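You operate a simulated robot arm through the tools that you are given. There is no shell and no other tool.

You are at the controls of a simulated robot arm. One attempt, no reset.

JOB
Swap the long stub in socket one for the card's stub.
Fine: red plastic cap on the new stub; yellow plastic cap and long stub go back to their holders; the cradle ends locked.

It is judged by the outcome, as a careful person would: the job done as asked, and still so three seconds after it is handed in. It fails if anything else is knocked over, pushed out of place, dropped, spilled or broken. A push-on lid holds only when it is set on centred and level and pressed home; a screw cap is set on level and turned clockwise until tight.

ROBOT AND FRAMES
A 6-joint arm with a two-finger gripper, fixed in place. Base frame: the origin is at the foot of the arm, x ahead of it, y to its left, z up; the work surface is at about z = 850. Lengths are in mm, angles in rad, forces in N, time in s.
Its first joint turns from -2.897 to 2.897 rad. Payload 1.71 kg.
Tool frame: the origin (TCP) lies between the finger pads and is the grasp point; the fingertips stand 20 mm ahead of it; z points along the fingers, y is the line along which they close. The gripper opens to 96 mm. The gripper's body begins 113 mm behind the TCP.
Orientation is that of the tool frame in the base frame, as a unit quaternion [w, x, y, z]. With the fingers straight down and closing along the base's y, the tool's x points along the base's -x, its y along +y and its z along -z.

CONTROLS
- The arm moves only by the tool send_rows. Its argument "commands" is one flat list of numbers, 7 for each row, row after row: the shift along the tool's x, y, z in units of 40 mm (1.0 is 40 mm), then the turn, a rotation vector about the tool's x, y, z in units of 5 degrees (1.0 is 5 degrees), then the opening in per cent of the stroke, from 0 (shut) to 100 (fully open). In form: [x, y, z, rx, ry, rz, grip, x, y, z, rx, ry, rz, grip, ...]. A call has 1 to 20 rows; each row shifts and turns the commanded pose from where the row before left it, along the tool's axes as they then stand. A call with a number of a shift or a turn outside -1 to 1 is refused whole. A row lasts 0.2 s, in which the tool goes at most 50 mm and 0.15 rad; a call with a longer step from one row to the next is refused whole, and so is a gripper value outside its range. A pose out of reach is approached as far as the arm can. The call stops where the force on the tool passes 40 N (or 10 N more than at its start, if that is more) or the arm is blocked; 0.2 s more then pass. The fingers move at their own pace (about 45 mm/s each) and stop on an object; they squeeze with about 33 N. The grip force told is the motor's: it shows also when the fingers shut on nothing. Time passes only in rows, and 0.2 s behind the last, so rows that do not move let the fingers close. It gives the time, the measured TCP pose, the force on the tool (base axes), the opening and the grip force at its end, in the units of the frame above (readings bear some noise), with the torque about the TCP (base axes, N m) and any sound that the robot's microphone picked up.
- Cameras (640 x 400 px; columns grow to the right, rows downward): "scene" is fixed at [210.8, 656.5, 1596.8]; the picture's right is [-0.75, -0.66, 0.00], its down [-0.48, 0.55, -0.68] and it looks along [0.45, -0.52, -0.73] (base axes); focal length 238 px, centre (320, 200). "wrist" rides on the gripper at [66, 14, -145] in the tool frame; the picture's right is [-0.21, 0.98, 0.00], its down [-0.88, -0.19, -0.45] and it looks along [-0.44, -0.09, 0.90] (tool axes); focal length 275 px, centre (320, 200).
- snapshot(camera): a new picture of that camera. It takes no simulated time.
- lift_body(by): slides the trunk up (or, below 0, down) by that many mm; the arm rides with it, the base frame stays. It gives what a move gives, with no picture.
- point_at(camera, pixels): for up to 12 pixels [column, row] of the newest picture of that camera ("zoom" is the newest enlarged one), the place [x, y, z] in the base frame of the surface seen there, good to about 2 mm, but the place of the scene camera against the robot may be out by one fixed shift of up to 12 mm in any direction. It takes no simulated time.
- enlarge(camera, box): a new picture of the part [left, top, right, bottom] of that camera's present view, enlarged. It takes no simulated time.
- close_job(): hands the job in; it is judged then, once.

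Open the gripper and draw the arm clear of the work before you hand the job in, unless the task says otherwise.

The tools are called after "Emit:" as a command line: name --argument value ..., lists and objects as JSON in quotes. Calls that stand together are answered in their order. send_rows: Moves the arm, as the interface text tells. Its arguments: {"type":"object","properties":{"commands":{"type":"array"}},"required":["commands"]} The other tools are called the same way: lift_body (by) slides the trunk up or down; snapshot (camera) takes a picture; point_at (camera, pixels) gives the place of the surface under pixels of a picture; enlarge (camera, box) takes an enlarged picture of a part of a camera's view; close_job () hands the job in.

At the start:

```text
t: 0.0
ee_pos: [505.9, 26.0, 1317.5]
ee_rot: [-0.001, 0.001, 1.0, 0.0]
ft_force: [0.2, 0.1, 0.8]
moment: [-0.02, -0.01, 0.02]
opening: 96.1
grip_force: 0.0
trunk travel left (down, up): [-250.0, 140.0]
```

scene: 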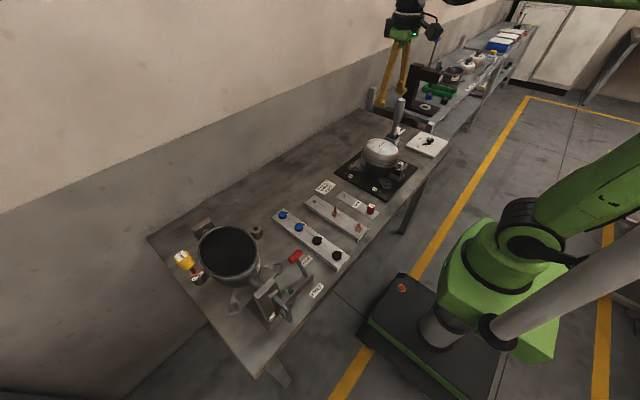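
wrist: 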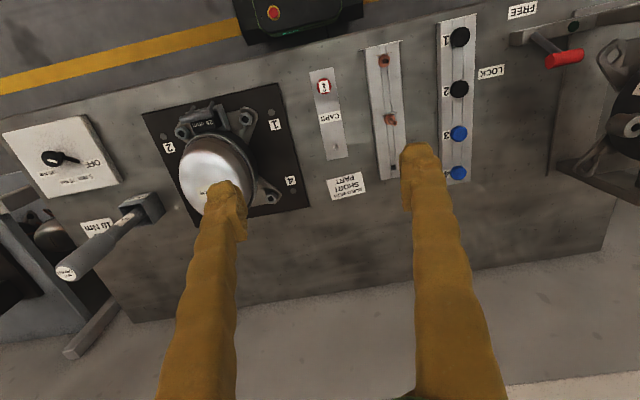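

The pictures show a bench with a pot, a cradle with a red-handled lever (about 295,257 in scene), socket rails and a card. I'll enlarge these regions to read them.

Emit:
enlarge --camera "scene" --box '[260, 170, 400, 270]'

Emit:
enlarge --camera "scene" --box '[170, 210, 340, 330]'

Emit:
enlarge --camera "wrist" --box '[300, 0, 540, 210]'

Emit:
enlarge --camera "scene" --box '[320, 80, 470, 210]'

Emit:
enlarge --camera "wrist" --box '[0, 70, 320, 280]'

Emit:
enlarge --camera "wrist" --box '[480, 0, 640, 220]'

```text
4.00 times, centred on (330, 220) of scene
```

zoom: 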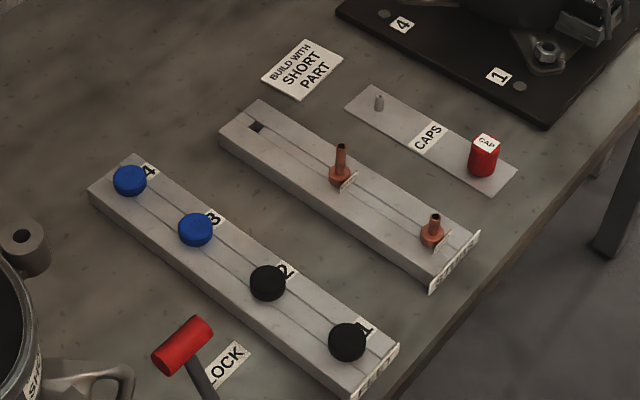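

```text
3.33 times, centred on (255, 270) of scene
```

zoom: 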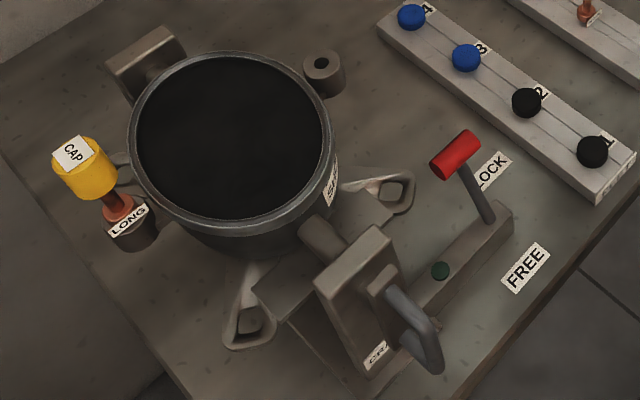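

```text
1.90 times, centred on (420, 105) of wrist
```

zoom: 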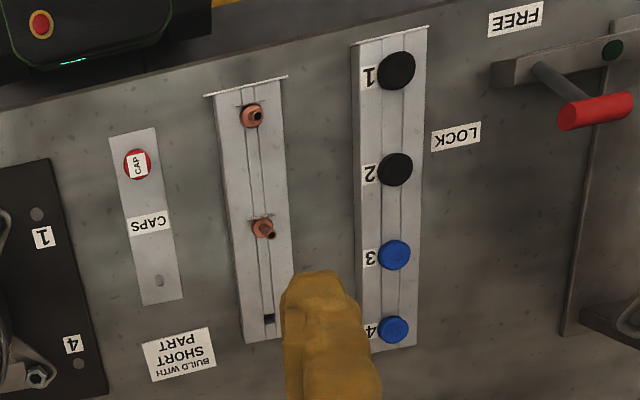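

```text
3.08 times, centred on (395, 145) of scene
```

zoom: 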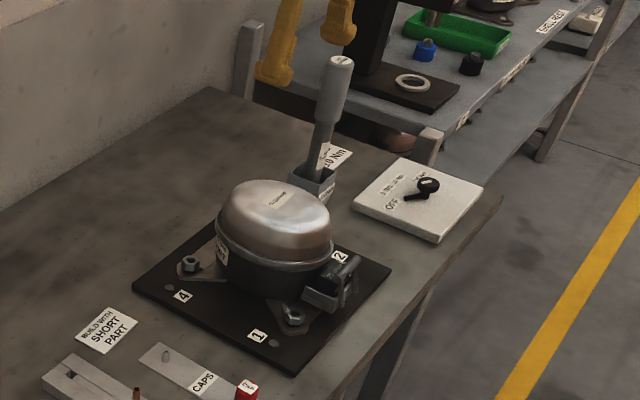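

```text
1.90 times, centred on (160, 175) of wrist
```

zoom: 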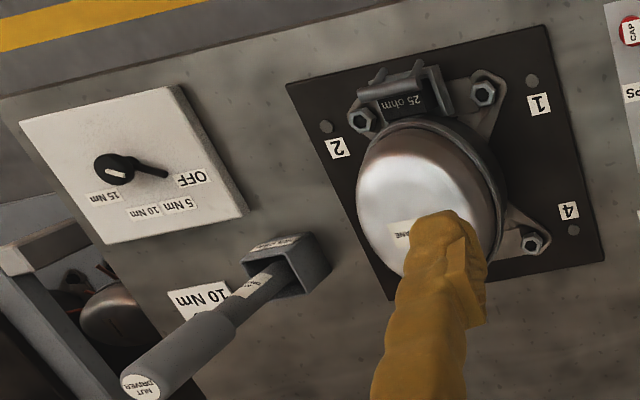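

```text
1.82 times, centred on (560, 110) of wrist
```

zoom: 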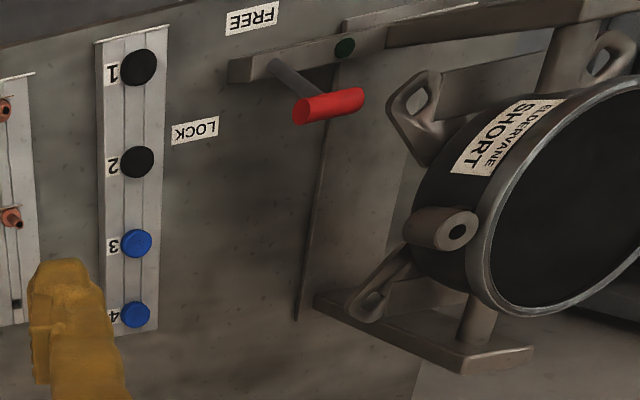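

The shell sits in a tilting cradle with a capped "LONG" stub on its far side; the card says "BUILD WITH SHORT PART". I'll get places of the key items from the scene picture.

Emit:
point_at --camera "scene" --pixels '[[184, 258], [193, 270], [201, 275], [296, 257], [228, 250], [256, 229], [334, 208], [359, 224], [371, 208], [337, 200], [322, 202], [280, 305]]'

Emit:
enlarge --camera "scene" --box '[165, 235, 245, 295]'

Emit:
enlarge --camera "scene" --box '[225, 250, 325, 330]'

Emit:
enlarge --camera "scene" --box '[300, 180, 380, 250]'

```text
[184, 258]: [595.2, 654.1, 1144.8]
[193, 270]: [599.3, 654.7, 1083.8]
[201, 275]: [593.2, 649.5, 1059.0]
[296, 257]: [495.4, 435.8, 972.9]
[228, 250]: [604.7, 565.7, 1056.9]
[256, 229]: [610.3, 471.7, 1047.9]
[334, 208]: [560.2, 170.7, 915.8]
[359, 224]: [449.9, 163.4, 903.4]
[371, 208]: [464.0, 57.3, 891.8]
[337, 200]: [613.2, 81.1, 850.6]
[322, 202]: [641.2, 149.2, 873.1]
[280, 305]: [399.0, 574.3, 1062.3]
```

```text
6.67 times, centred on (205, 265) of scene
```

zoom: 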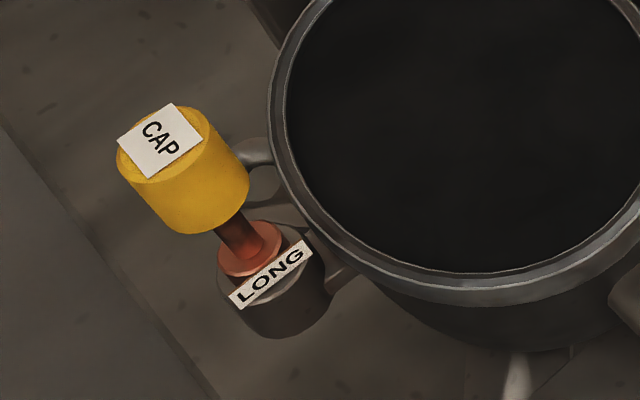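

```text
5.00 times, centred on (275, 290) of scene
```

zoom: 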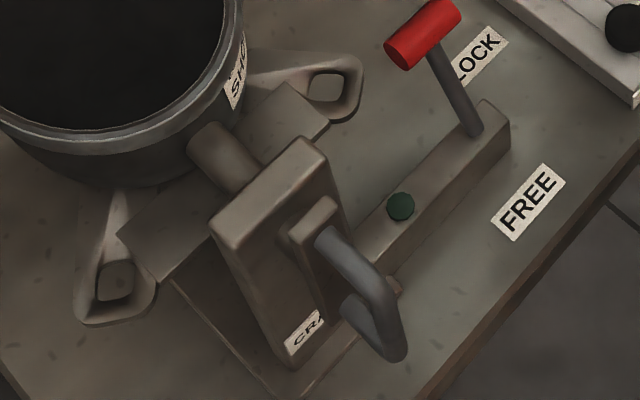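

```text
5.71 times, centred on (340, 215) of scene
```

zoom: 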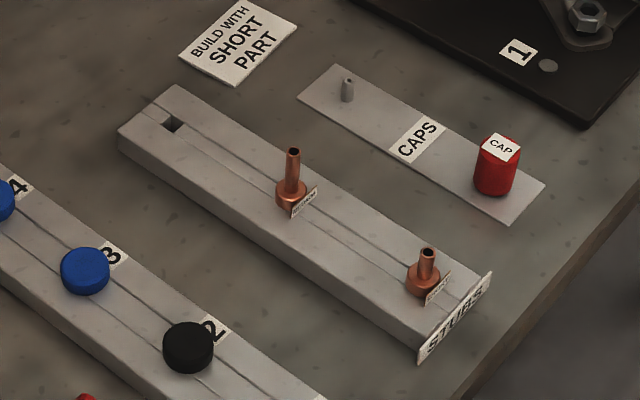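

The rack holds two stubs, with an empty hole at about zoom (172,122) for the long one, and the caps plate has a free peg. I'll move the arm left in +y, staying high, to see the cradle and shell from above.

Emit:
send_rows --commands '[0, 1, 0, 0, 0, 0, 100, 0, 1, 0, 0, 0, 0, 100, 0, 1, 0, 0, 0, 0, 100, 0, 1, 0, 0, 0, 0, 100, 0, 1, 0, 0, 0, 0, 100, 0, 1, 0, 0, 0, 0, 100, 0, 1, 0, 0, 0, 0, 100, 0, 1, 0, 0, 0, 0, 100, 0, 1, 0, 0, 0, 0, 100, 0, 1, 0, 0, 0, 0, 100, 0, 1, 0, 0, 0, 0, 100, 0, 1, 0, 0, 0, 0, 100, 1, 0, 0, 0, 0, 0, 100, 1, 0, 0, 0, 0, 0, 100]'

Emit:
snapshot --camera "wrist"

Emit:
snapshot --camera "scene"

```text
t: 3.2
ee_pos: [359.4, 479.5, 1337.1]
ee_rot: [0.015, -0.002, 1.0, 0.002]
ft_force: [0.6, -1.6, -0.8]
moment: [0.17, -0.03, 0.02]
opening: 96.1
grip_force: 0.0
trunk travel left (down, up): [-250.0, 140.0]
stopped in row 14: the arm was blocked; the commanded pose is now the measured one
```

```text
taken
```

wrist: 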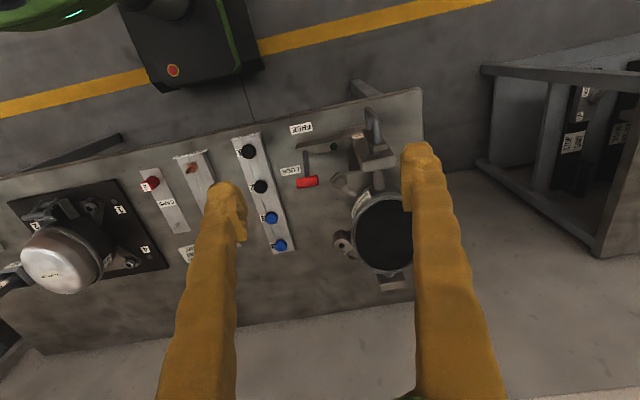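

```text
taken
```

scene: 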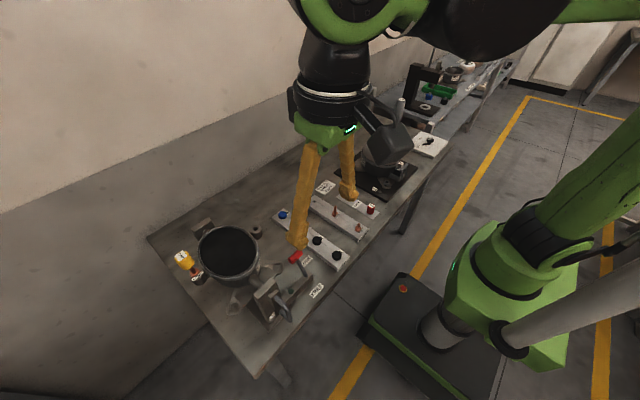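

The last row was refused as blocked (near reach limits high and close in), and the view now shows the lever and cradle near (307,182). I'll move outward and level the tool to view the shell.

Emit:
send_rows --commands '[-1, 0, 0, 0, 0.34, 0, 100, -1, 0, 0, 0, 0, 0, 100, 0, 1, 0, 0, 0, 0, 100, 0, 1, 0, 0, 0, 0, 100, 0, 0.5, 0.5, 0, 0, 0, 100, 0, 0, 0.5, 0, 0, 0, 100]'

Emit:
snapshot --camera "wrist"

```text
t: 4.8
ee_pos: [459.3, 588.3, 1291.7]
ee_rot: [-0.003, 0.0, 1.0, 0.0]
ft_force: [-1.7, -0.4, 0.6]
moment: [-0.01, -0.27, -0.04]
opening: 96.1
grip_force: 0.0
trunk travel left (down, up): [-250.0, 140.0]
stopped in row 6: the arm was blocked; the commanded pose is now the measured one
```

```text
taken
```

wrist: 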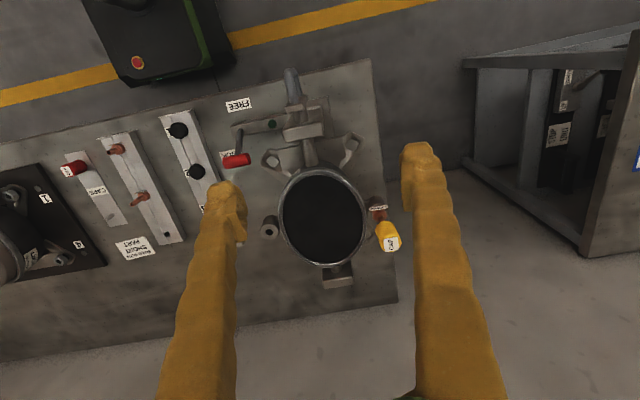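

The shell fills around (322,220) with the capped stub at (385,230). I'll zoom in on it and take places.

Emit:
enlarge --camera "wrist" --box '[240, 130, 420, 300]'

Emit:
enlarge --camera "wrist" --box '[200, 60, 380, 180]'

Emit:
point_at --camera "wrist" --pixels '[[391, 242], [385, 232], [378, 217], [269, 231], [285, 195], [360, 205], [318, 264], [330, 170], [236, 160], [240, 128], [271, 124], [294, 80]]'

```text
2.35 times, centred on (330, 215) of wrist
```

zoom: 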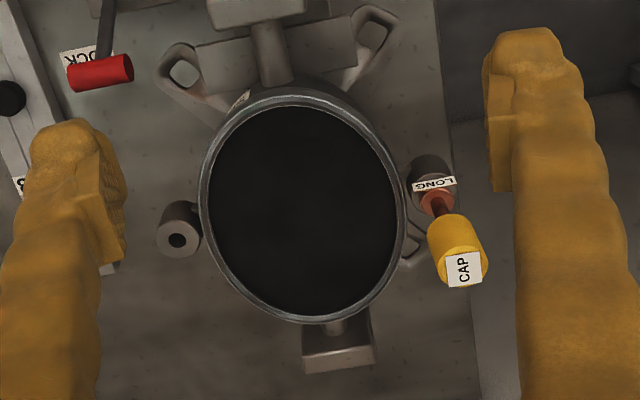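

```text
3.33 times, centred on (290, 120) of wrist
```

zoom: 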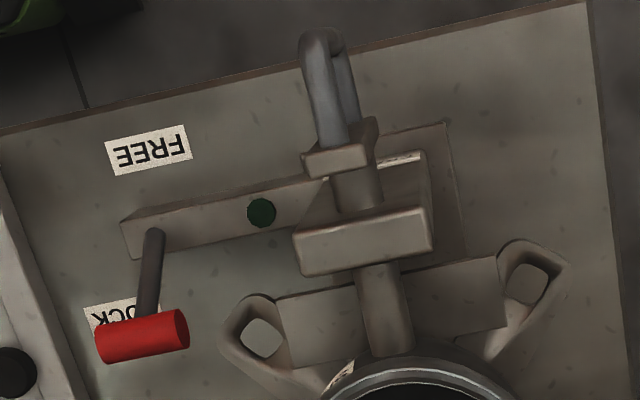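

```text
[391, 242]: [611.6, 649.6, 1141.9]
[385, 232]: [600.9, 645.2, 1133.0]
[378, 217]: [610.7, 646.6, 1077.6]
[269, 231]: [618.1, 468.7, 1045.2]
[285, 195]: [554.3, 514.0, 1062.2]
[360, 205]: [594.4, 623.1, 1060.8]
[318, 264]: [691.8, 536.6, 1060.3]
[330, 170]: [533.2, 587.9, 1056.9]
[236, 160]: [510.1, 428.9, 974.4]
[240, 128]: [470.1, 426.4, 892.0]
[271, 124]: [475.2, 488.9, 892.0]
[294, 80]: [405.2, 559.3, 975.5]
```

The lever's red handle sits over the LOCK label at (236,160) and the cradle is level, so it is already locked. I'll hover above the capped stub at about (610,648) for a closer look.

Emit:
send_rows --commands '[-0.75, 0.3, 0.1, 0, 0, 0, 100, -0.75, 0.3, 0.1, 0, 0, 0, 100, -0.75, 0.3, 0.1, 0, 0, 0, 100, -0.75, 0.3, 0.1, 0, 0, 0, 100, -0.75, 0.3, 0.1, 0, 0, 0, 100, 0, 0, 0, 0, 0, 0, 100]'

Emit:
snapshot --camera "wrist"

```text
t: 6.2
ee_pos: [603.8, 647.3, 1276.2]
ee_rot: [-0.003, 0.0, 1.0, 0.0]
ft_force: [0.4, 0.2, -0.1]
moment: [0.0, -0.13, 0.02]
opening: 96.4
grip_force: 0.2
trunk travel left (down, up): [-250.0, 140.0]
```

```text
taken
```

wrist: 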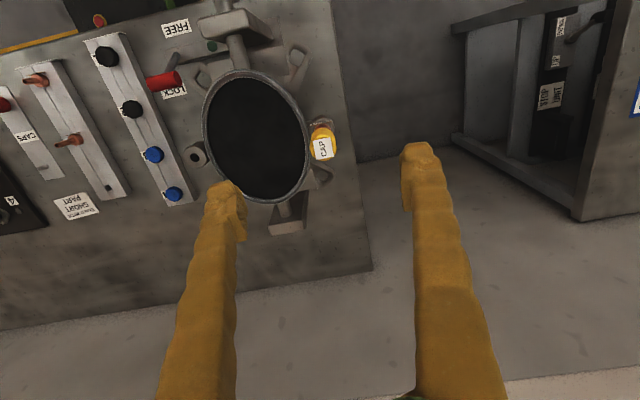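

The yellow cap is at (322,145), between the fingers but lower. I'll zoom and measure.

Emit:
enlarge --camera "wrist" --box '[280, 100, 360, 180]'

Emit:
point_at --camera "zoom" --pixels '[[255, 300], [400, 280], [260, 360], [420, 345], [340, 420], [320, 200], [290, 185], [390, 190], [320, 310], [335, 350]]'

```text
5.00 times, centred on (320, 140) of wrist
```

zoom: 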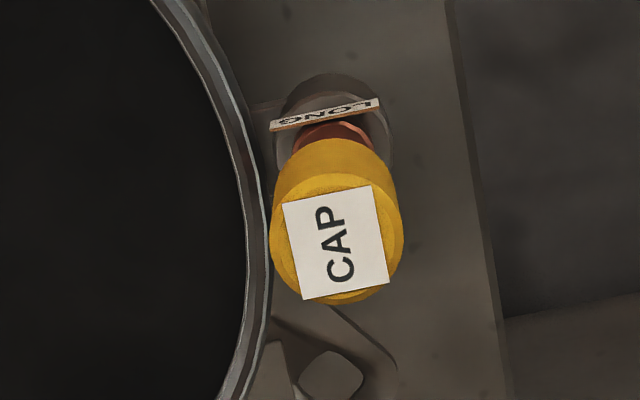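

```text
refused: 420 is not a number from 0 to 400
```

The cap's top centre is about zoom (338,240). I'll take places around it.

Emit:
point_at --camera "zoom" --pixels '[[276, 240], [398, 240], [338, 184], [338, 298], [325, 245], [276, 200], [320, 155], [340, 132], [290, 125], [375, 110], [285, 140], [330, 92]]'

```text
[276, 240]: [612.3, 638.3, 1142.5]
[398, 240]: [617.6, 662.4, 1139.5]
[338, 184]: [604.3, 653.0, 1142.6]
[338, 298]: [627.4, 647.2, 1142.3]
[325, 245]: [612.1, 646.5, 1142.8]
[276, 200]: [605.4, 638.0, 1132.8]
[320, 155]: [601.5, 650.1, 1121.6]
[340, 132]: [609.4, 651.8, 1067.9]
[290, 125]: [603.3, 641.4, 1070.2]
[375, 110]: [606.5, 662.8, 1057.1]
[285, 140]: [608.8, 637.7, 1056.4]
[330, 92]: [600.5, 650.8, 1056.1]
```

Cap centre works out at about (615, 650), top at z 1142, about 26 mm across. I'll move over it and lower to just above, then check alignment.

Emit:
send_rows --commands '[-0.28, 0.07, 0.4, 0, 0, 0, 65, 0, 0, 0.7, 0, 0, 0, 65, 0, 0, 0.7, 0, 0, 0, 65, 0, 0, 0.65, 0, 0, 0, 65, 0, 0, 0, 0, 0, 0, 65]'

Emit:
snapshot --camera "wrist"

```text
t: 7.4
ee_pos: [623.2, 651.7, 1170.1]
ee_rot: [-0.005, 0.001, 1.0, 0.0]
ft_force: [0.2, 1.3, 1.1]
moment: [-0.02, 0.02, 0.01]
opening: 62.1
grip_force: 0.0
trunk travel left (down, up): [-250.0, 140.0]
```

```text
taken
```

wrist: 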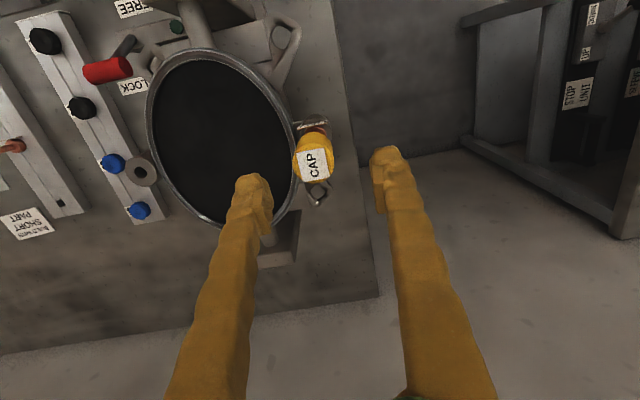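

The tool is at x 623 against the cap's 615, with a slight tilt. I'll let it settle, and re-measure the cap around (313,158).

Emit:
send_rows --commands '[0, 0, 0, 0, -0.11, 0, 65, 0, 0, 0, 0, 0, 0, 65]'

Emit:
enlarge --camera "wrist" --box '[270, 110, 360, 200]'

```text
t: 8.0
ee_pos: [622.6, 651.3, 1170.5]
ee_rot: [0.001, 0.001, 1.0, 0.0]
ft_force: [-0.6, -0.4, 0.4]
moment: [0.01, -0.01, -0.02]
opening: 62.6
grip_force: 0.0
trunk travel left (down, up): [-250.0, 140.0]
```

```text
4.44 times, centred on (315, 155) of wrist
```

zoom: 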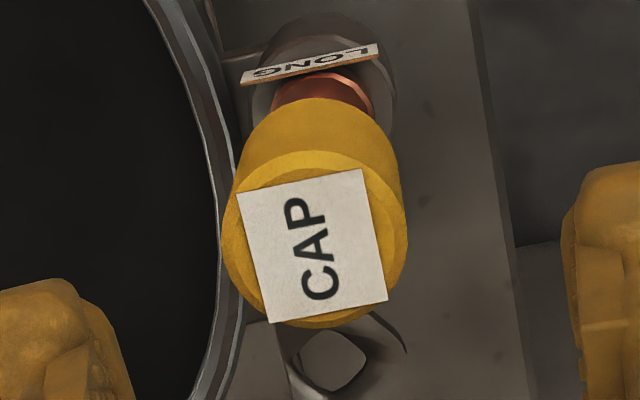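

Emit:
point_at --camera "zoom" --pixels '[[230, 240], [400, 230], [315, 155], [318, 322], [315, 240], [245, 165], [385, 165], [310, 105], [325, 85], [250, 75], [372, 50], [300, 25]]'

```text
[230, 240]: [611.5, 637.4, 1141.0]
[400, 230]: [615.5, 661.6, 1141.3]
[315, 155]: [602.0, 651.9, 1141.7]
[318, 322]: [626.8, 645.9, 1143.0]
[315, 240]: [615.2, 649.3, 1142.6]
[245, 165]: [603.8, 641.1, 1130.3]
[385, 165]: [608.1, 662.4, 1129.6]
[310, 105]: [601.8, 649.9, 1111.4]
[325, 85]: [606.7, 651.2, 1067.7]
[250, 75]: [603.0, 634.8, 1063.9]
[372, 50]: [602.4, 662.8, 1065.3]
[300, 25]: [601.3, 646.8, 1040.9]
```

Cap centre is (614.3, 649.4), top at 1142.5. I'll shift back 8 mm in x, lower to z ~1123 and close gently on the cap.

Emit:
send_rows --commands '[0.21, -0.05, 0.3, 0, 0, 0, 65, 0, 0, 0.45, 0, 0, 0, 65, 0, 0, 0.45, 0, 0, 0, 65, 0, 0, 0, 0, 0, 0, 65]'

Emit:
snapshot --camera "wrist"

```text
t: 9.0
ee_pos: [615.6, 647.1, 1123.3]
ee_rot: [0.0, 0.001, 1.0, 0.0]
ft_force: [0.5, 0.3, 0.0]
moment: [0.01, 0.0, 0.02]
opening: 62.5
grip_force: 0.0
trunk travel left (down, up): [-250.0, 140.0]
```

```text
taken
```

wrist: 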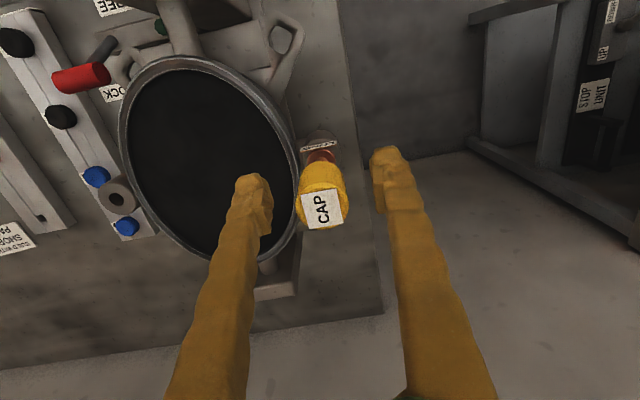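

The cap at (322,205) is between the fingers; y reads 647.1, so I'll nudge +2 mm and close.

Emit:
send_rows --commands '[0, 0.055, 0, 0, 0, 0, 65, 0, 0, 0, 0, 0, 0, 40, 0, 0, 0, 0, 0, 0, 20, 0, 0, 0, 0, 0, 0, 10, 0, 0, 0, 0, 0, 0, 10, 0, 0, 0, 0, 0, 0, 10]'

Emit:
snapshot --camera "wrist"

```text
t: 10.4
ee_pos: [614.7, 649.6, 1123.4]
ee_rot: [0.0, 0.001, 1.0, 0.0]
ft_force: [0.1, 0.5, -0.3]
moment: [-0.03, -0.02, -0.02]
opening: 23.4
grip_force: 32.8
trunk travel left (down, up): [-250.0, 140.0]
```

```text
taken
```

wrist: 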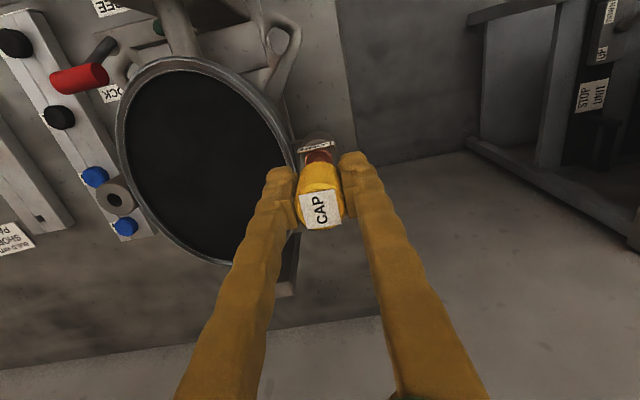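

Gripped at 23.4 mm opening with 33 N. I'll pull straight up in small steps and watch the force, to see if it is a push-on cap.

Emit:
send_rows --commands '[0, 0, -0.05, 0, 0, 0, 10, 0, 0, -0.05, 0, 0, 0, 10, 0, 0, -0.05, 0, 0, 0, 10, 0, 0, -0.05, 0, 0, 0, 10, 0, 0, 0, 0, 0, 0, 10]'

Emit:
enlarge --camera "wrist" --box '[260, 110, 390, 240]'

```text
t: 11.6
ee_pos: [614.2, 650.6, 1130.0]
ee_rot: [0.0, 0.001, 1.0, 0.0]
ft_force: [0.6, -0.9, -0.1]
moment: [-0.01, -0.04, -0.02]
opening: 23.4
grip_force: 33.0
trunk travel left (down, up): [-250.0, 140.0]
```

```text
3.08 times, centred on (325, 175) of wrist
```

zoom: 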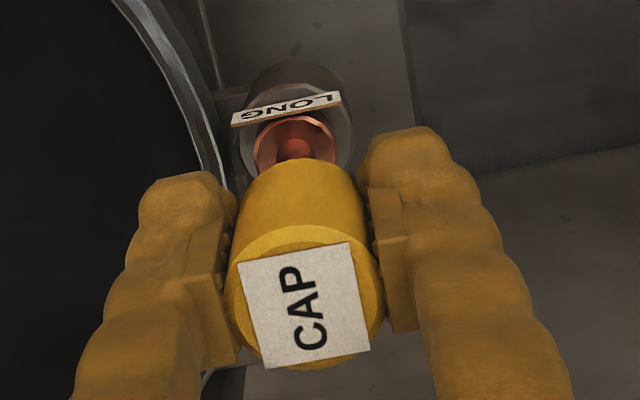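

The cap rose with no force; I need to know whether the stub rises with it. I'll measure the flange and flag heights, and lift a further 10 mm.

Emit:
point_at --camera "zoom" --pixels '[[265, 140], [328, 140], [236, 120], [340, 98], [296, 148]]'

Emit:
send_rows --commands '[0, 0, -0.1, 0, 0, 0, 10, 0, 0, -0.1, 0, 0, 0, 10, 0, 0, 0, 0, 0, 0, 10]'

Emit:
enlarge --camera "wrist" --box '[260, 110, 390, 240]'

```text
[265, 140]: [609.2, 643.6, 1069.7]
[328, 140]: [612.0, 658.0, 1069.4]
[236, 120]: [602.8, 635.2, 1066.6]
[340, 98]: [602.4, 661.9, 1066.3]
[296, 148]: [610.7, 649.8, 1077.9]
```

```text
t: 12.4
ee_pos: [613.8, 651.5, 1139.0]
ee_rot: [0.0, 0.0, 1.0, 0.0]
ft_force: [0.2, 0.3, 0.0]
moment: [-0.01, -0.01, 0.04]
opening: 23.3
grip_force: 32.8
trunk travel left (down, up): [-250.0, 140.0]
```

```text
3.08 times, centred on (325, 175) of wrist
```

zoom: 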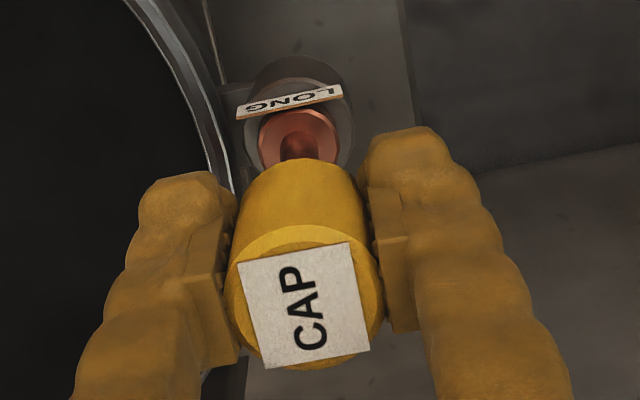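

The flange appears to stay at z ≈ 1069 while the cap slides up the tube. I'll keep raising.

Emit:
send_rows --commands '[0, -0.03, -0.25, 0, 0, 0, 10, 0, 0, -0.25, 0, 0, 0, 10, 0, 0, -0.25, 0, 0, 0, 10, 0, 0, -0.25, 0, 0, 0, 10, 0, 0, 0, 0, 0, 0, 10]'

Emit:
enlarge --camera "wrist" --box '[260, 110, 390, 240]'

Emit:
enlarge --camera "scene" --box '[150, 210, 250, 300]'

```text
t: 13.6
ee_pos: [614.2, 649.5, 1179.2]
ee_rot: [0.0, 0.001, 1.0, -0.001]
ft_force: [-0.5, 0.0, -0.6]
moment: [-0.04, 0.0, 0.0]
opening: 23.1
grip_force: 33.2
trunk travel left (down, up): [-250.0, 140.0]
```

```text
3.08 times, centred on (325, 175) of wrist
```

zoom: 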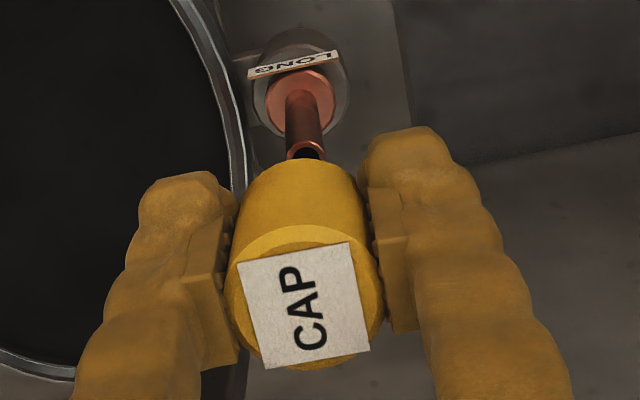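

```text
4.44 times, centred on (200, 255) of scene
```

zoom: 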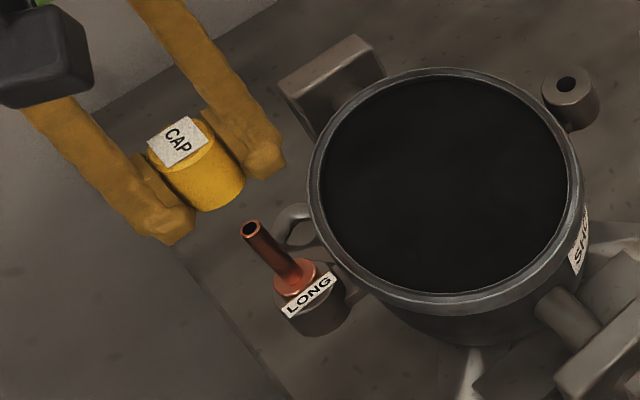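

The yellow cap came off cleanly as a push-on, and the long stub stayed in its socket. I'll raise a little and carry the cap toward the caps plate in −y.

Emit:
send_rows --commands '[0, 0, -0.5, 0, 0, 0, 10, 0, -0.5, -0.3, 0, 0, 0, 10, 0, -0.75, 0, 0, 0, 0, 10, 0, -0.75, 0, 0, 0, 0, 10, 0, -0.75, 0, 0, 0, 0, 10, 0, -0.75, 0, 0, 0, 0, 10, 0, -0.75, 0, 0, 0, 0, 10, 0, -0.75, 0, 0, 0, 0, 10, 0, -0.75, 0, 0, 0, 0, 10, 0, -0.75, 0, 0, 0, 0, 10, 0, -0.75, 0, 0, 0, 0, 10, 0, -0.75, 0, 0, 0, 0, 10, 0, -0.75, 0, 0, 0, 0, 10, 0, -0.75, 0, 0, 0, 0, 10, 0, -0.75, 0, 0, 0, 0, 10, 0, -0.75, 0, 0, 0, 0, 10, 0, -0.75, 0, 0, 0, 0, 10, 0, -0.75, 0, 0, 0, 0, 10, 0, -0.5, 0, 0, 0, 0, 10, 0, 0, 0, 0, 0, 0, 10]'

Emit:
snapshot --camera "wrist"

```text
t: 17.8
ee_pos: [613.2, 129.0, 1209.2]
ee_rot: [0.0, 0.001, 1.0, 0.0]
ft_force: [0.5, -0.1, 0.8]
moment: [0.0, 0.01, 0.04]
opening: 23.1
grip_force: 33.0
trunk travel left (down, up): [-250.0, 140.0]
```

```text
taken
```

wrist: 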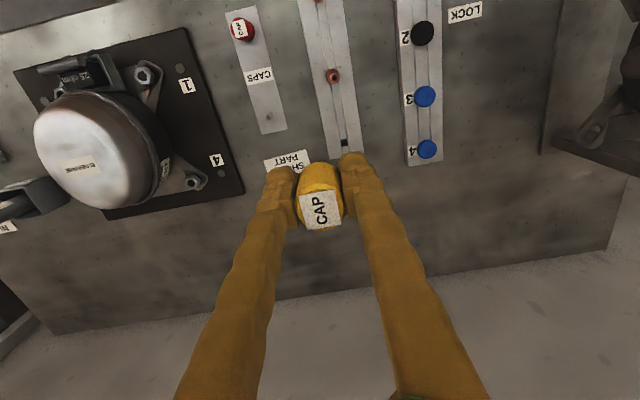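

The caps plate shows at (260,80), with its free peg near (270,115). I'll zoom and measure the peg, the long-stub hole and the stubs.

Emit:
enlarge --camera "wrist" --box '[220, 10, 300, 140]'

Emit:
enlarge --camera "wrist" --box '[290, 0, 370, 160]'

Emit:
point_at --camera "wrist" --pixels '[[270, 117], [269, 114], [240, 29], [345, 143], [334, 76], [262, 100], [262, 134], [287, 128]]'

```text
3.08 times, centred on (260, 75) of wrist
```

zoom: 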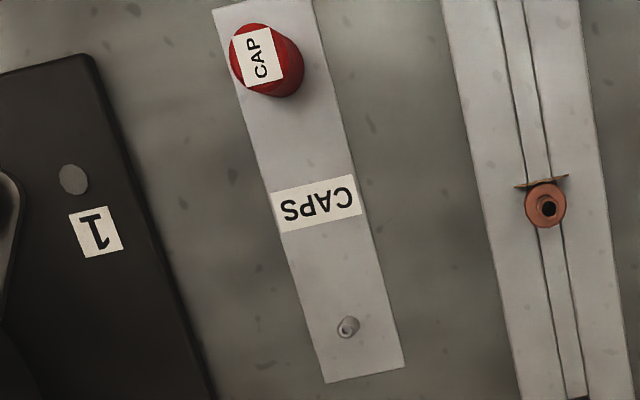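

```text
2.50 times, centred on (330, 80) of wrist
```

zoom: 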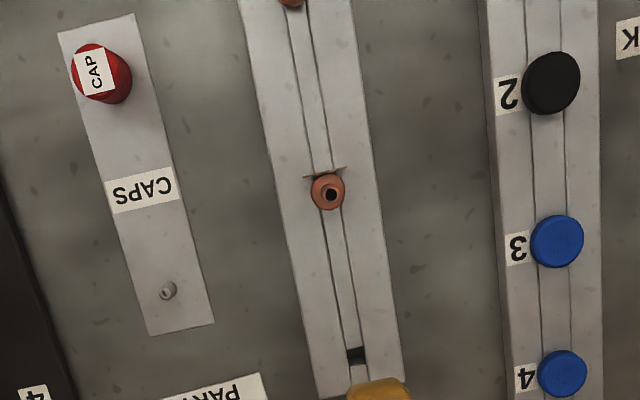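

```text
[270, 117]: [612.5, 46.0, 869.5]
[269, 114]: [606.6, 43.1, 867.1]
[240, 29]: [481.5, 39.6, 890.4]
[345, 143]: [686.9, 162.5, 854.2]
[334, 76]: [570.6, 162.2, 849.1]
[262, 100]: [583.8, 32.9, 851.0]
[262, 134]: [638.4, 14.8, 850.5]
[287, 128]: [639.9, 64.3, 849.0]
```

I'll measure the compressor's height for clearance before descending near it, and zoom again on the peg for accuracy.

Emit:
point_at --camera "wrist" --pixels '[[95, 150], [150, 110], [155, 170], [165, 170], [215, 150], [185, 185]]'

Emit:
enlarge --camera "wrist" --box '[250, 95, 300, 135]'

Emit:
point_at --camera "zoom" --pixels '[[100, 100], [250, 220], [245, 240], [255, 210], [265, 225], [240, 225]]'

```text
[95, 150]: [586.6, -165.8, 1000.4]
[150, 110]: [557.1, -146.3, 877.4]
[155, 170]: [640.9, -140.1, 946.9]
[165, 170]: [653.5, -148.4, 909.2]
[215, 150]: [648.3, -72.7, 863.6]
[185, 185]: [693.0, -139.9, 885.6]
```

```text
10.00 times, centred on (275, 115) of wrist
```

zoom: 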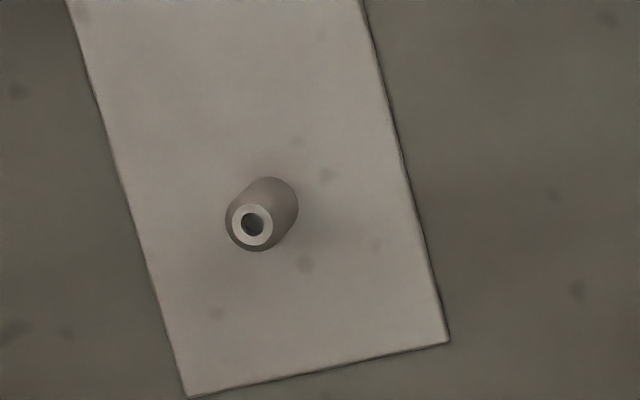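

```text
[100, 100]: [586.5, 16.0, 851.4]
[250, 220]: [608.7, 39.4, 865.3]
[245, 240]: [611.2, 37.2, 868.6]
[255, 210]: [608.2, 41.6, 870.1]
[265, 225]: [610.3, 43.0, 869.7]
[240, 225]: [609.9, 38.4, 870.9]
```

Peg top is at about (609.5, 40.7, 870). I'll move above it and descend to TCP z ≈ 960, then check.

Emit:
send_rows --commands '[0.09, -0.55, 0, 0, 0, 0, 10, 0, -0.55, 0, 0, 0, 0, 10, 0, -0.55, 0, 0, 0, 0, 10, 0, -0.55, 0, 0, 0, 0, 10, 0, 0, 0.7, 0, 0, 0, 10, 0, 0, 0.7, 0, 0, 0, 10, 0, 0, 0.7, 0, 0, 0, 10, 0, 0, 0.7, 0, 0, 0, 10, 0, 0, 0.7, 0, 0, 0, 10, 0, 0, 0.7, 0, 0, 0, 10, 0, 0, 0.7, 0, 0, 0, 10, 0, 0, 0.7, 0, 0, 0, 10, 0, 0, 0.6, 0, 0, 0, 10, 0, 0, 0, 0, 0, 0, 10]'

Emit:
snapshot --camera "wrist"

Emit:
enlarge --camera "wrist" --box '[260, 90, 380, 240]'

```text
t: 20.8
ee_pos: [609.0, 41.5, 964.1]
ee_rot: [0.0, 0.001, 1.0, -0.001]
ft_force: [-0.6, -0.5, -0.3]
moment: [0.0, 0.04, -0.01]
opening: 23.3
grip_force: 33.2
trunk travel left (down, up): [-250.0, 140.0]
```

```text
taken
```

wrist: 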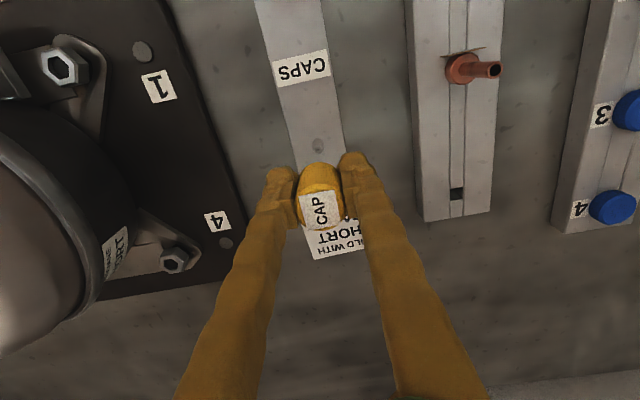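

```text
2.67 times, centred on (320, 165) of wrist
```

zoom: 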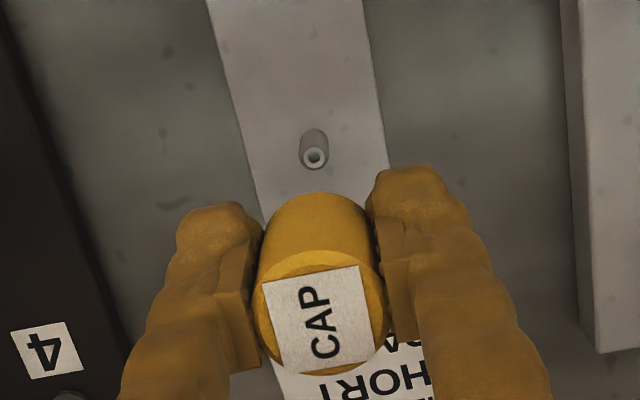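

From here the peg top is at zoom (314,157). I'll measure it and the rack hole.

Emit:
enlarge --camera "wrist" --box '[298, 132, 338, 162]'

Emit:
point_at --camera "wrist" --pixels '[[455, 194], [452, 185], [462, 185], [451, 199], [463, 199], [457, 188], [465, 175], [445, 175], [437, 150], [483, 150], [461, 58]]'

```text
13.33 times, centred on (318, 147) of wrist
```

zoom: 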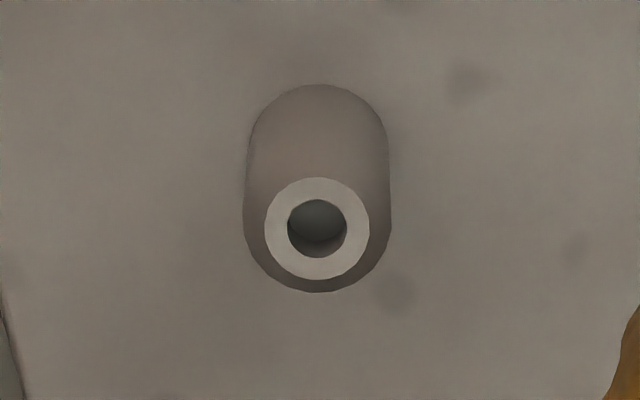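

```text
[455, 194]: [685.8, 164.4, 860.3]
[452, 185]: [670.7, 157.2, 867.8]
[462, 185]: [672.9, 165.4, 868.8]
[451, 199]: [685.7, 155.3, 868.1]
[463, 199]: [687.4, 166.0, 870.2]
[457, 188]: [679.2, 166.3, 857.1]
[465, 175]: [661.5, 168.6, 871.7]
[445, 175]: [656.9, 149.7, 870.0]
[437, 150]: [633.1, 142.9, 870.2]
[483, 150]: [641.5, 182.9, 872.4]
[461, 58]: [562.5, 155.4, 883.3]
```

Emit:
point_at --camera "zoom" --pixels '[[275, 228], [360, 228], [317, 188], [317, 268], [317, 205], [250, 150], [388, 150], [317, 86], [200, 230], [450, 230]]'

```text
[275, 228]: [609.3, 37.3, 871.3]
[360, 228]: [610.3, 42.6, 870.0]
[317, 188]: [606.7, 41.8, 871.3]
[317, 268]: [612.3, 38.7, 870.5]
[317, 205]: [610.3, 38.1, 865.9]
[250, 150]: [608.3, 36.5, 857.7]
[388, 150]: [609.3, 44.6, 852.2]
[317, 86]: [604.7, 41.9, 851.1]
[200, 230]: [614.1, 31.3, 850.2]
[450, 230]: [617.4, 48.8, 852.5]
```

Peg centre is (609.6, 40.0), top 870.7. I'll correct by −1.5 mm in y and descend to just above the peg, then slowly over it.

Emit:
send_rows --commands '[-0.01, -0.037, 0.4, 0, 0, 0, 10, 0, 0, 0.5, 0, 0, 0, 10, 0, 0, 0.5, 0, 0, 0, 10, 0, 0, 0.3, 0, 0, 0, 10, 0, 0, 0, 0, 0, 0, 10]'

Emit:
enlarge --camera "wrist" --box '[260, 90, 380, 240]'

Emit:
enlarge --camera "scene" --box '[310, 170, 390, 220]'

```text
t: 22.0
ee_pos: [610.3, 41.7, 894.6]
ee_rot: [0.0, 0.001, 1.0, 0.0]
ft_force: [-0.4, -0.7, -0.3]
moment: [-0.02, 0.05, -0.02]
opening: 23.2
grip_force: 33.2
trunk travel left (down, up): [-250.0, 140.0]
```

```text
2.67 times, centred on (320, 165) of wrist
```

zoom: 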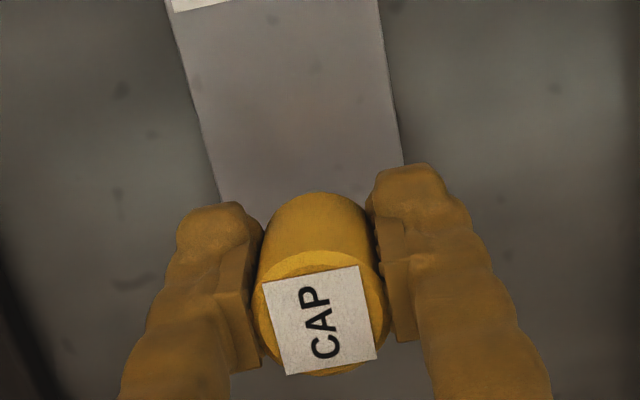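

```text
8.00 times, centred on (350, 195) of scene
```

zoom: 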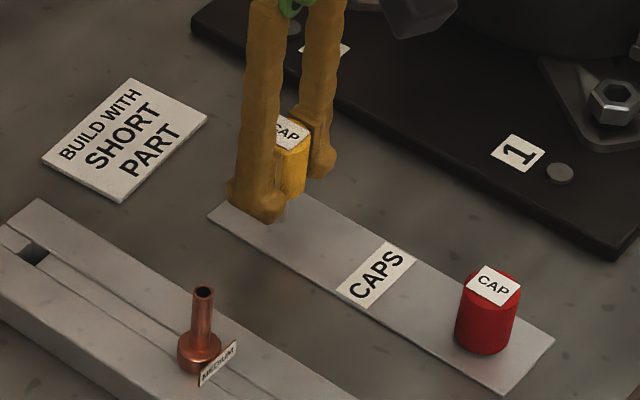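

The cap is just above the peg; y reads 41.7 against the peg's 40.0. I'll nudge −1.3 mm and reread.

Emit:
send_rows --commands '[0.01, -0.032, 0, 0, 0, 0, 10, 0, 0, 0, 0, 0, 0, 10, 0, 0, 0, 0, 0, 0, 10]'

Emit:
send_rows --commands '[0, 0, 0, 0, 0, 0, 10]'

```text
t: 22.8
ee_pos: [609.0, 39.5, 894.9]
ee_rot: [0.001, 0.002, 1.0, 0.0]
ft_force: [0.3, 1.1, -0.1]
moment: [-0.01, 0.0, -0.02]
opening: 22.9
grip_force: 33.4
trunk travel left (down, up): [-250.0, 140.0]
```

```text
t: 23.2
ee_pos: [609.5, 39.2, 894.1]
ee_rot: [0.0, 0.001, 1.0, 0.0]
ft_force: [-0.2, -0.5, 0.0]
moment: [0.02, 0.0, 0.02]
opening: 23.1
grip_force: 32.9
trunk travel left (down, up): [-250.0, 140.0]
```

Aligned within about 0.6 mm. I'll descend slowly, 2 mm per row, over the peg.

Emit:
send_rows --commands '[0, 0.012, 0.05, 0, 0, 0, 10, 0, 0, 0.05, 0, 0, 0, 10, 0, 0, 0.05, 0, 0, 0, 10, 0, 0, 0.05, 0, 0, 0, 10, 0, 0, 0, 0, 0, 0, 10]'

```text
t: 24.4
ee_pos: [610.7, 39.2, 885.4]
ee_rot: [0.0, 0.001, 1.0, 0.0]
ft_force: [0.6, 0.0, -0.2]
moment: [0.03, -0.01, 0.0]
opening: 23.1
grip_force: 32.8
trunk travel left (down, up): [-250.0, 140.0]
```

No contact force, and the cap bottom should now be below the peg top. Continuing down to about 876.

Emit:
send_rows --commands '[0, 0, 0.05, 0, 0, 0, 10, 0, 0, 0.05, 0, 0, 0, 10, 0, 0, 0.05, 0, 0, 0, 10, 0, 0, 0.05, 0, 0, 0, 10, 0, 0, 0, 0, 0, 0, 10]'

Emit:
enlarge --camera "scene" --box '[310, 170, 390, 220]'

Emit:
enlarge --camera "wrist" --box '[260, 90, 380, 240]'

```text
t: 25.6
ee_pos: [609.5, 40.9, 877.7]
ee_rot: [-0.001, 0.0, 1.0, 0.0]
ft_force: [-0.6, -0.3, 0.2]
moment: [-0.01, -0.04, 0.02]
opening: 23.2
grip_force: 33.4
trunk travel left (down, up): [-250.0, 140.0]
```

```text
8.00 times, centred on (350, 195) of scene
```

zoom: 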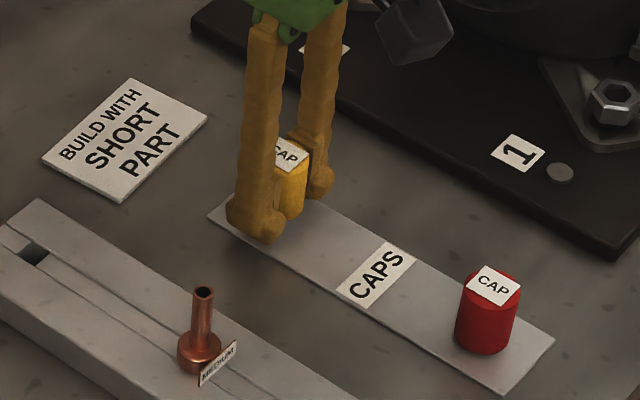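

```text
2.67 times, centred on (320, 165) of wrist
```

zoom: 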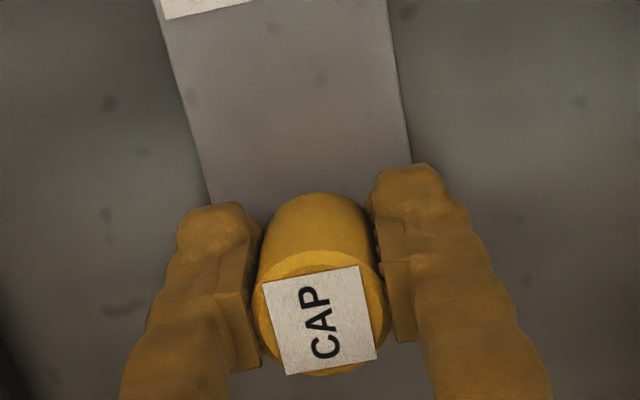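

Still no force. I'll lower the last few millimetres to about 873 with 1 mm rows.

Emit:
send_rows --commands '[0, 0, 0.025, 0, 0, 0, 10, 0, 0, 0.025, 0, 0, 0, 10, 0, 0, 0.025, 0, 0, 0, 10, 0, 0, 0.025, 0, 0, 0, 10, 0, 0, 0, 0, 0, 0, 10]'

Emit:
enlarge --camera "scene" --box '[330, 180, 360, 205]'

```text
t: 26.8
ee_pos: [610.3, 39.7, 873.4]
ee_rot: [0.001, 0.001, 1.0, 0.0]
ft_force: [-0.6, 0.8, -0.4]
moment: [-0.02, -0.04, 0.01]
opening: 23.1
grip_force: 33.3
trunk travel left (down, up): [-250.0, 140.0]
```

```text
16.00 times, centred on (345, 192) of scene
```

zoom: 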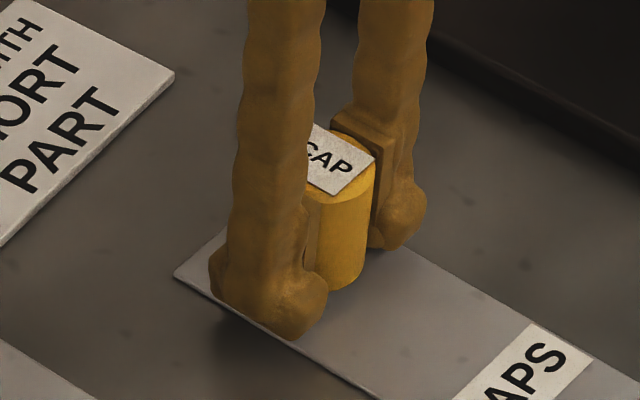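

The cap looks nearly down. I'll measure its top to compare with the red cap's 890.

Emit:
snapshot --camera "wrist"

Emit:
point_at --camera "wrist" --pixels '[[322, 205], [315, 215], [330, 200], [325, 212]]'

```text
taken
```

wrist: 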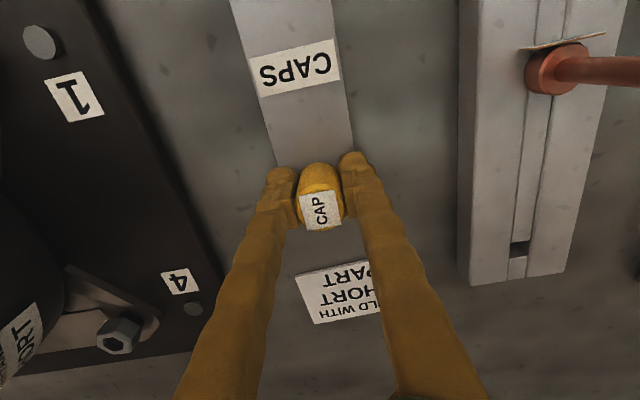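

```text
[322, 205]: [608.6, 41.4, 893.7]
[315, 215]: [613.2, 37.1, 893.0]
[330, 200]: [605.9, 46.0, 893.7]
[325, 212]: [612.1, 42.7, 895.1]
```

Top is at 893.8, so about 3 mm remain. I'll release, rise 7 mm, regrip and press it home.

Emit:
send_rows --commands '[0, 0, 0, 0, 0, 0, 40, 0, 0, 0, 0, 0, 0, 40, 0, 0, -0.1, 0, 0, 0, 40, 0, 0, -0.1, 0, 0, 0, 40, 0, 0, 0, 0, 0, 0, 40]'

Emit:
snapshot --camera "wrist"

Emit:
point_at --camera "wrist" --pixels '[[322, 195], [315, 195], [330, 195], [322, 200]]'

```text
t: 28.0
ee_pos: [609.8, 39.9, 882.9]
ee_rot: [0.0, 0.001, 1.0, 0.0]
ft_force: [0.4, -0.4, -0.3]
moment: [-0.03, -0.01, 0.0]
opening: 38.3
grip_force: 0.2
trunk travel left (down, up): [-250.0, 140.0]
```

```text
taken
```

wrist: 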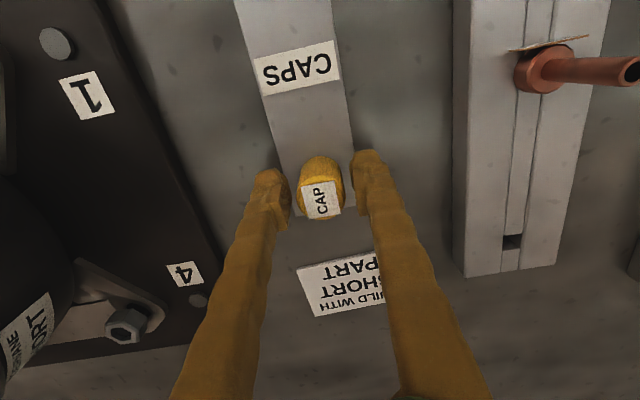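

```text
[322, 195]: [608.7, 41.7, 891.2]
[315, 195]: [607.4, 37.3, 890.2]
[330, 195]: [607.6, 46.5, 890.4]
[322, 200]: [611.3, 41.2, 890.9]
```

The yellow cap's top reads 890.7, same as the red one, so it is fully seated. I'll open, rise, and move over the stub rack to measure the hole.

Emit:
send_rows --commands '[0, 0, -0.5, 0, 0, 0, 60, 0, 0, -0.7, 0, 0, 0, 60, 0, 0, -0.7, 0, 0, 0, 60, 0, 0, -0.7, 0, 0, 0, 60, 0, 0, -0.7, 0, 0, 0, 60, 0, 0.7, -0.7, 0, 0, 0, 60, 0, 0.7, -0.5, 0, 0, 0, 60, 0, 0.7, 0, 0, 0, 0, 60, 0, 0.7, 0, 0, 0, 0, 60, 0, 0, 0, 0, 0, 0, 60]'

Emit:
snapshot --camera "wrist"

```text
t: 30.2
ee_pos: [610.2, 151.9, 1061.8]
ee_rot: [0.0, 0.001, 1.0, 0.0]
ft_force: [-0.1, 0.6, -0.4]
moment: [-0.02, 0.0, -0.03]
opening: 57.5
grip_force: 0.0
trunk travel left (down, up): [-250.0, 140.0]
```

```text
taken
```

wrist: 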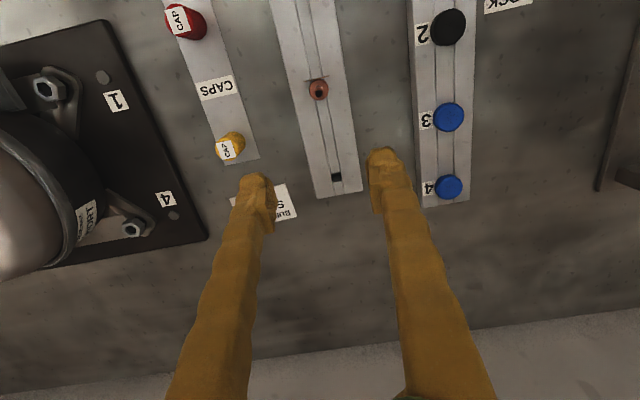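

Emit:
enlarge --camera "wrist" --box '[300, 70, 370, 200]'

Emit:
enlarge --camera "wrist" --box '[316, 160, 356, 200]'

```text
3.08 times, centred on (335, 135) of wrist
```

zoom: 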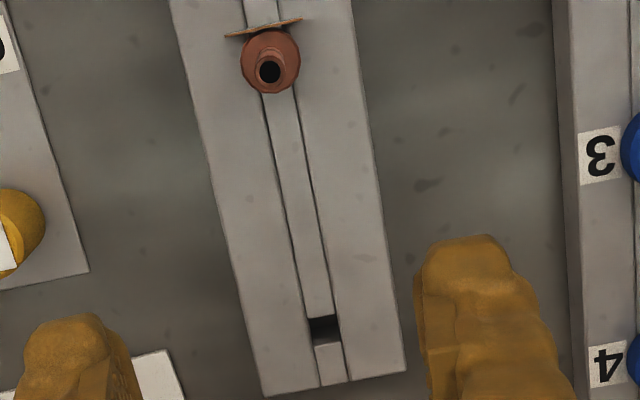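

```text
10.00 times, centred on (336, 180) of wrist
```

zoom: 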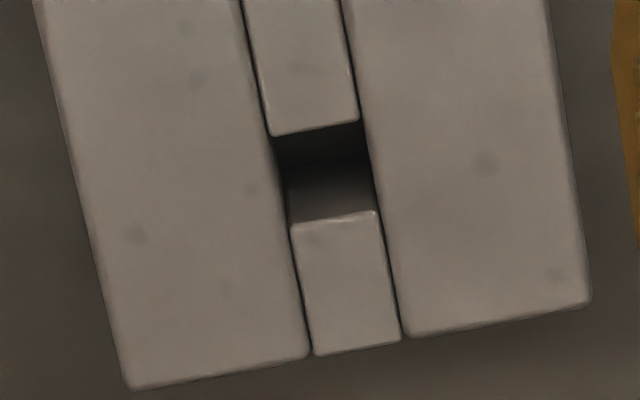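

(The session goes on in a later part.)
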